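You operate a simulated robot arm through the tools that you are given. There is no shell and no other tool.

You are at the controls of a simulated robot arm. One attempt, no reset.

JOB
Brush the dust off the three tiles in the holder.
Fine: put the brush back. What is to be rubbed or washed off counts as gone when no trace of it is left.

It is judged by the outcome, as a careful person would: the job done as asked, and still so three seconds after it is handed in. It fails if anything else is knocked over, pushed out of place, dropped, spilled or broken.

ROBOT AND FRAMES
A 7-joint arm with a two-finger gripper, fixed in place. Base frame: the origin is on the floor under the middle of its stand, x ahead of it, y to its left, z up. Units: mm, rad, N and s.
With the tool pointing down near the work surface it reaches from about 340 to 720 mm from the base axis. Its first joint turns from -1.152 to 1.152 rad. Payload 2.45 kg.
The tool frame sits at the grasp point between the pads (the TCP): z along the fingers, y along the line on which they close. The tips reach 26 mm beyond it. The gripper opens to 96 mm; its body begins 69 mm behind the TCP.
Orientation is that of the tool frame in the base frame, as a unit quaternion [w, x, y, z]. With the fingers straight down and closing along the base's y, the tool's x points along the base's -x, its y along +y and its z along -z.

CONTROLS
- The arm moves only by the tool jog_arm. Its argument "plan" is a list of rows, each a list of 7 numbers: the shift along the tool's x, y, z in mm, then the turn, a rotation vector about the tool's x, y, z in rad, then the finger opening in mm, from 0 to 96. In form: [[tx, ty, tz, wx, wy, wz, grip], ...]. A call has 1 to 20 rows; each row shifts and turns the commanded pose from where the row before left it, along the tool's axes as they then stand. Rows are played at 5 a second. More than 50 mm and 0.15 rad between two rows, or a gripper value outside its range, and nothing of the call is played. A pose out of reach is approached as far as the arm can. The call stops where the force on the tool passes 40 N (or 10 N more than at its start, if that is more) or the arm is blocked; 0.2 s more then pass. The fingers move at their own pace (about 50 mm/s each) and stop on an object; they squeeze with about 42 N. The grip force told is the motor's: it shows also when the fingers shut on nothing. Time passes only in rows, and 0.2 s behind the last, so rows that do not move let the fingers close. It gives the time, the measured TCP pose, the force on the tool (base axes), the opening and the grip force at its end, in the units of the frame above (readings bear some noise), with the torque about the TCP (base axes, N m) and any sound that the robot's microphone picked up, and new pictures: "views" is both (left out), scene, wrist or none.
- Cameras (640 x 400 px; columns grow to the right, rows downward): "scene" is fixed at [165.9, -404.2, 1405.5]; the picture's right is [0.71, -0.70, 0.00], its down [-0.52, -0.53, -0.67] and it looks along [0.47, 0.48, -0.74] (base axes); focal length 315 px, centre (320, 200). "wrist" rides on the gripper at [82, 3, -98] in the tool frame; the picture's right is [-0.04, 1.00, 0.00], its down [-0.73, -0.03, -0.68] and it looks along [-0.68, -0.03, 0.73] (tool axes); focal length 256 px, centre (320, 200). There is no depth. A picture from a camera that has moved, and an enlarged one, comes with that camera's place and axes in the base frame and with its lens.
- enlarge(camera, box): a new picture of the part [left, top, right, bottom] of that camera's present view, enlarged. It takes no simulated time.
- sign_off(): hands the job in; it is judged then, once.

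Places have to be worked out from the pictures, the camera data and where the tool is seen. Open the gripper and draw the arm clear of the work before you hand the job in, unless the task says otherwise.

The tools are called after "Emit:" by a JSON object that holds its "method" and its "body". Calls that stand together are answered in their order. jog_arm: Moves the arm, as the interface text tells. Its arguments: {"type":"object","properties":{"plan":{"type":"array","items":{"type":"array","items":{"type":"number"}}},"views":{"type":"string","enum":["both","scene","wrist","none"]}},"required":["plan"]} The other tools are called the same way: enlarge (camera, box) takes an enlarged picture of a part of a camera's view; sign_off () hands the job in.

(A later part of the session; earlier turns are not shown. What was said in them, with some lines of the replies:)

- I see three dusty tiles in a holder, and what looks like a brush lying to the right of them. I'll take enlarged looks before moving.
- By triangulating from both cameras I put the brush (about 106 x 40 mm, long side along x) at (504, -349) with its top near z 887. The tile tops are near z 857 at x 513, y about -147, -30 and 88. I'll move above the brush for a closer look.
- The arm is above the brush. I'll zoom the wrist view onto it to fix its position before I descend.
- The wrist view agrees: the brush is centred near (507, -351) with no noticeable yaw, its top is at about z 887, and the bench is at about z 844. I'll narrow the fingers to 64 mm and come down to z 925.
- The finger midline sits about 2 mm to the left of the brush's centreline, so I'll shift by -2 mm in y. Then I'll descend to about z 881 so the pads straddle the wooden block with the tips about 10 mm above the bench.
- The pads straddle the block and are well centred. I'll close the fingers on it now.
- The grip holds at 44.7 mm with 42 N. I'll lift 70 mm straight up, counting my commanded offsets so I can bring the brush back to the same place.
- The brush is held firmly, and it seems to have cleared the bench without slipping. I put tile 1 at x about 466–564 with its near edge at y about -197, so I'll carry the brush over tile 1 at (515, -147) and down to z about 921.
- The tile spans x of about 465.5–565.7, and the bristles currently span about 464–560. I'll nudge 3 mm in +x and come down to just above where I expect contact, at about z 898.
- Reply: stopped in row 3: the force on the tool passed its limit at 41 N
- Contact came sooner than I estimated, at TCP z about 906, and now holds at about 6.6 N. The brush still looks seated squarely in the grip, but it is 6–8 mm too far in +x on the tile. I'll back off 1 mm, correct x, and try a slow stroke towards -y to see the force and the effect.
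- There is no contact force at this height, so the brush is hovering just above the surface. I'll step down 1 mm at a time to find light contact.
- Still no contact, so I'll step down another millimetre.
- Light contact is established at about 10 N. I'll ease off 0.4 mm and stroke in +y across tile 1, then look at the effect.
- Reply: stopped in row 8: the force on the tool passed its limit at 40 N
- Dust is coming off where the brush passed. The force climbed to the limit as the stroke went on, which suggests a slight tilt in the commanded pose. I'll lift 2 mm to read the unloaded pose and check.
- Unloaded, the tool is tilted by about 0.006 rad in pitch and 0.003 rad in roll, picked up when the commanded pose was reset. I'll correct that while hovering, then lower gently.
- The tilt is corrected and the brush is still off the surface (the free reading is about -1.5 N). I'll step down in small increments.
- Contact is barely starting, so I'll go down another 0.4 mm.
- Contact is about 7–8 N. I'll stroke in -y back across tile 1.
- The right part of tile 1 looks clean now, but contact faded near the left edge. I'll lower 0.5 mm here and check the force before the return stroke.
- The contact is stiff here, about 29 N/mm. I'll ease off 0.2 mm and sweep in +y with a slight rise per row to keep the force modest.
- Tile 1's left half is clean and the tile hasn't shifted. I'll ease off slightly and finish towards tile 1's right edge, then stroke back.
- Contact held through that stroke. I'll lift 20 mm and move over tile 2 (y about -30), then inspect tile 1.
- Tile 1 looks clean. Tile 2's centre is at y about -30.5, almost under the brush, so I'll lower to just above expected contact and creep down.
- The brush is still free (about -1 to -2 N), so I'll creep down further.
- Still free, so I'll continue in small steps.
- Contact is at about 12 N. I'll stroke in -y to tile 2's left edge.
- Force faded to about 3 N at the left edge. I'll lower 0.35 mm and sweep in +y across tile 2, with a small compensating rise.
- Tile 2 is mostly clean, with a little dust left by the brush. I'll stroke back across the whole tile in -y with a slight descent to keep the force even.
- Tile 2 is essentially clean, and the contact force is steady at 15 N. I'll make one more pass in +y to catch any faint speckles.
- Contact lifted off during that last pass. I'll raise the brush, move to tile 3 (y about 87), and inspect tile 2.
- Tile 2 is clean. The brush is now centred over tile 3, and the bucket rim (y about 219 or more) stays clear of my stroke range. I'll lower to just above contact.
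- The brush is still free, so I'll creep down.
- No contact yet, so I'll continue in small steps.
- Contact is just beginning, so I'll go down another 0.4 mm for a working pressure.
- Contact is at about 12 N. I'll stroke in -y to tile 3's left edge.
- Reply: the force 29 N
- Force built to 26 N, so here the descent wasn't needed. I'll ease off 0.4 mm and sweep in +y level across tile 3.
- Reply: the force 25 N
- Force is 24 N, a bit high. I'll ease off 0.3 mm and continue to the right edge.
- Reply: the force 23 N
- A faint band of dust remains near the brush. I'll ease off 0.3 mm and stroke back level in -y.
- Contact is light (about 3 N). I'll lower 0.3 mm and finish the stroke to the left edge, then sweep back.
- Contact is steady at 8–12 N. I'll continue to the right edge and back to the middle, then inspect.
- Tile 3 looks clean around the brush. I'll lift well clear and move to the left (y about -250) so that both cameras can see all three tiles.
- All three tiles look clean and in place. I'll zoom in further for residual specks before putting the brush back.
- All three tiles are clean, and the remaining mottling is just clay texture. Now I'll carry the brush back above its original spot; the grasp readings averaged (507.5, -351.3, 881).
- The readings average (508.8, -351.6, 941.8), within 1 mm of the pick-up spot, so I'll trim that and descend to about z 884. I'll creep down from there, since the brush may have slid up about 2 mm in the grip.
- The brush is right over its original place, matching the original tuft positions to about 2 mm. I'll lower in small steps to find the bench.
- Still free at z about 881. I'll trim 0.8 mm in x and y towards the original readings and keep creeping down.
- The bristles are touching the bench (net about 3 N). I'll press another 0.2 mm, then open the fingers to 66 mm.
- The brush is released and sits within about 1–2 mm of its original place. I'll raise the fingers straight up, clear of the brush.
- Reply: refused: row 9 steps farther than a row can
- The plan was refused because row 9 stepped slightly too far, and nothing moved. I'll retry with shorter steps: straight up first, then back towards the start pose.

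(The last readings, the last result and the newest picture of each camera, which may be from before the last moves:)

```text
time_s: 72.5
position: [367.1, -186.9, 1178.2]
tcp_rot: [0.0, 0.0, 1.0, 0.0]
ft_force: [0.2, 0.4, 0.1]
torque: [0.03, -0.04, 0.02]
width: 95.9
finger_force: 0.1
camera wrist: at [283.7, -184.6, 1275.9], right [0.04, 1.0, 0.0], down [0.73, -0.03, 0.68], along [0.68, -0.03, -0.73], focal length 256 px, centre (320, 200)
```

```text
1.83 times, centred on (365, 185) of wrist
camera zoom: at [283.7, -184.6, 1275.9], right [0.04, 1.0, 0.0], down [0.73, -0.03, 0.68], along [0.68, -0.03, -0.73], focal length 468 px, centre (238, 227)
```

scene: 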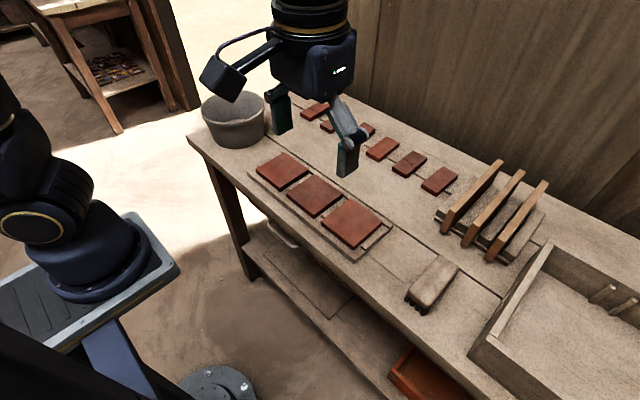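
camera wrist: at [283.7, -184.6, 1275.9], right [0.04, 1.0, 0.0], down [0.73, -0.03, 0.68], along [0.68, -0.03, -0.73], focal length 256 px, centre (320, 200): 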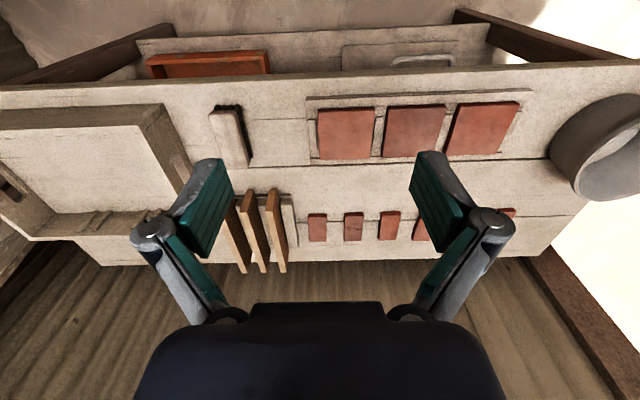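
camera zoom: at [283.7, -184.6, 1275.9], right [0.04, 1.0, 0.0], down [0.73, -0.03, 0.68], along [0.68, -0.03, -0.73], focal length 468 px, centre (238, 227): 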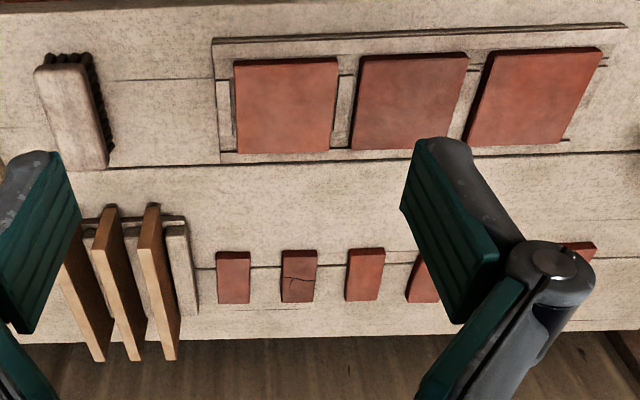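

The brush is back within about 2 mm of its original pose and the holder is unmoved. I'll make a final close check of each tile, including the corner the brush hid earlier.

Emit:
{"method": "enlarge", "body": {"camera": "scene", "box": [318, 195, 384, 250]}}

Emit:
{"method": "enlarge", "body": {"camera": "scene", "box": [285, 170, 345, 220]}}

Emit:
{"method": "enlarge", "body": {"camera": "scene", "box": [252, 146, 312, 194]}}

Emit:
{"method": "enlarge", "body": {"camera": "wrist", "box": [305, 90, 535, 170]}}

```text
7.27 times, centred on (351, 222) of scene
camera zoom: at [165.9, -404.2, 1405.5], right [0.71, -0.7, 0.0], down [-0.52, -0.53, -0.67], along [0.47, 0.48, -0.74], focal length 2293 px, centre (94, 36)
```

zoom: 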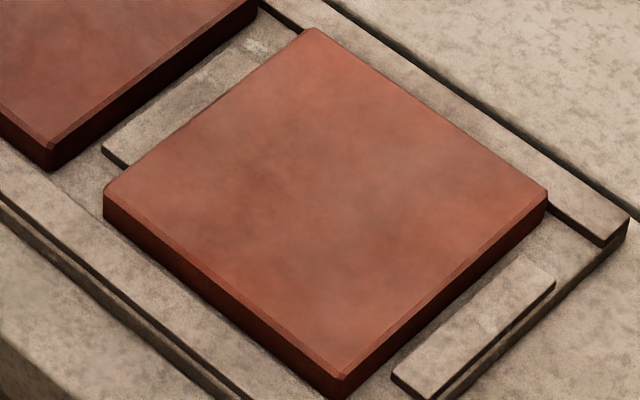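

```text
8.00 times, centred on (315, 195) of scene
camera zoom: at [165.9, -404.2, 1405.5], right [0.71, -0.7, 0.0], down [-0.52, -0.53, -0.67], along [0.47, 0.48, -0.74], focal length 2522 px, centre (360, 240)
```

zoom: 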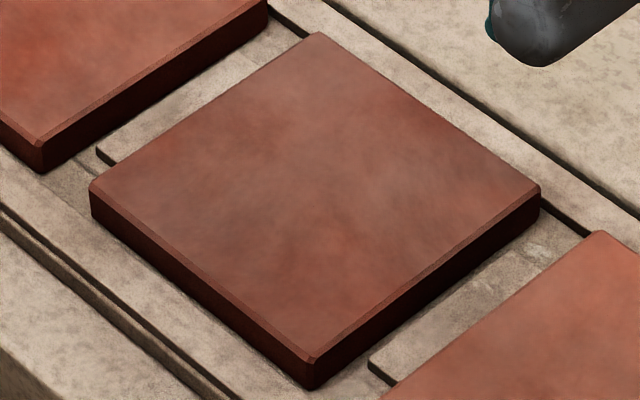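

```text
8.33 times, centred on (282, 170) of scene
camera zoom: at [165.9, -404.2, 1405.5], right [0.71, -0.7, 0.0], down [-0.52, -0.53, -0.67], along [0.47, 0.48, -0.74], focal length 2627 px, centre (637, 450)
```

zoom: 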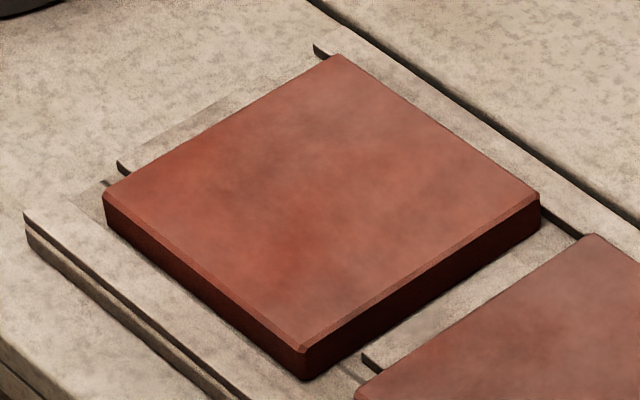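

```text
2.78 times, centred on (420, 130) of wrist
camera zoom: at [283.7, -184.6, 1275.9], right [0.04, 1.0, 0.0], down [0.73, -0.03, 0.68], along [0.68, -0.03, -0.73], focal length 712 px, centre (42, 395)
```

zoom: 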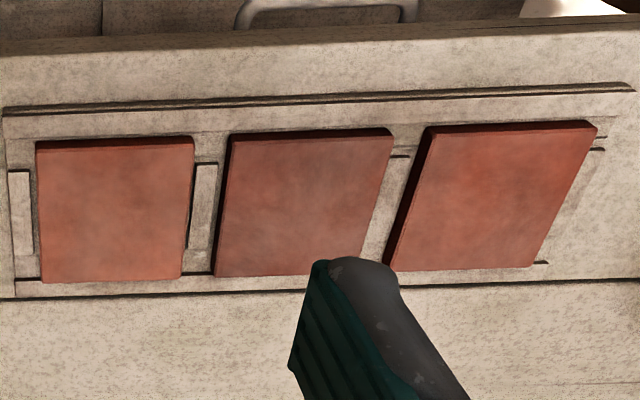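

No dust is left on any of the three tiles, and they are unmoved in the holder. The brush is back in its place, the gripper is open and the arm is clear, so I'm handing the job in.

Emit:
{"method": "sign_off", "body": {}}

```text
The job is handed in.
```

All three tiles are brushed clean, with no trace of dust visible in close-ups from either camera. The tiles and the holder have not moved.

The brush is back on the bench within about 2 mm of where it started. Nothing else was knocked or displaced. The force limit stopped the arm twice on tile 1 at about 40 N, once on first contact and once mid-stroke. The close-ups show no damage to the tile from this.

I opened the gripper and drew the arm clear before handing the job in.
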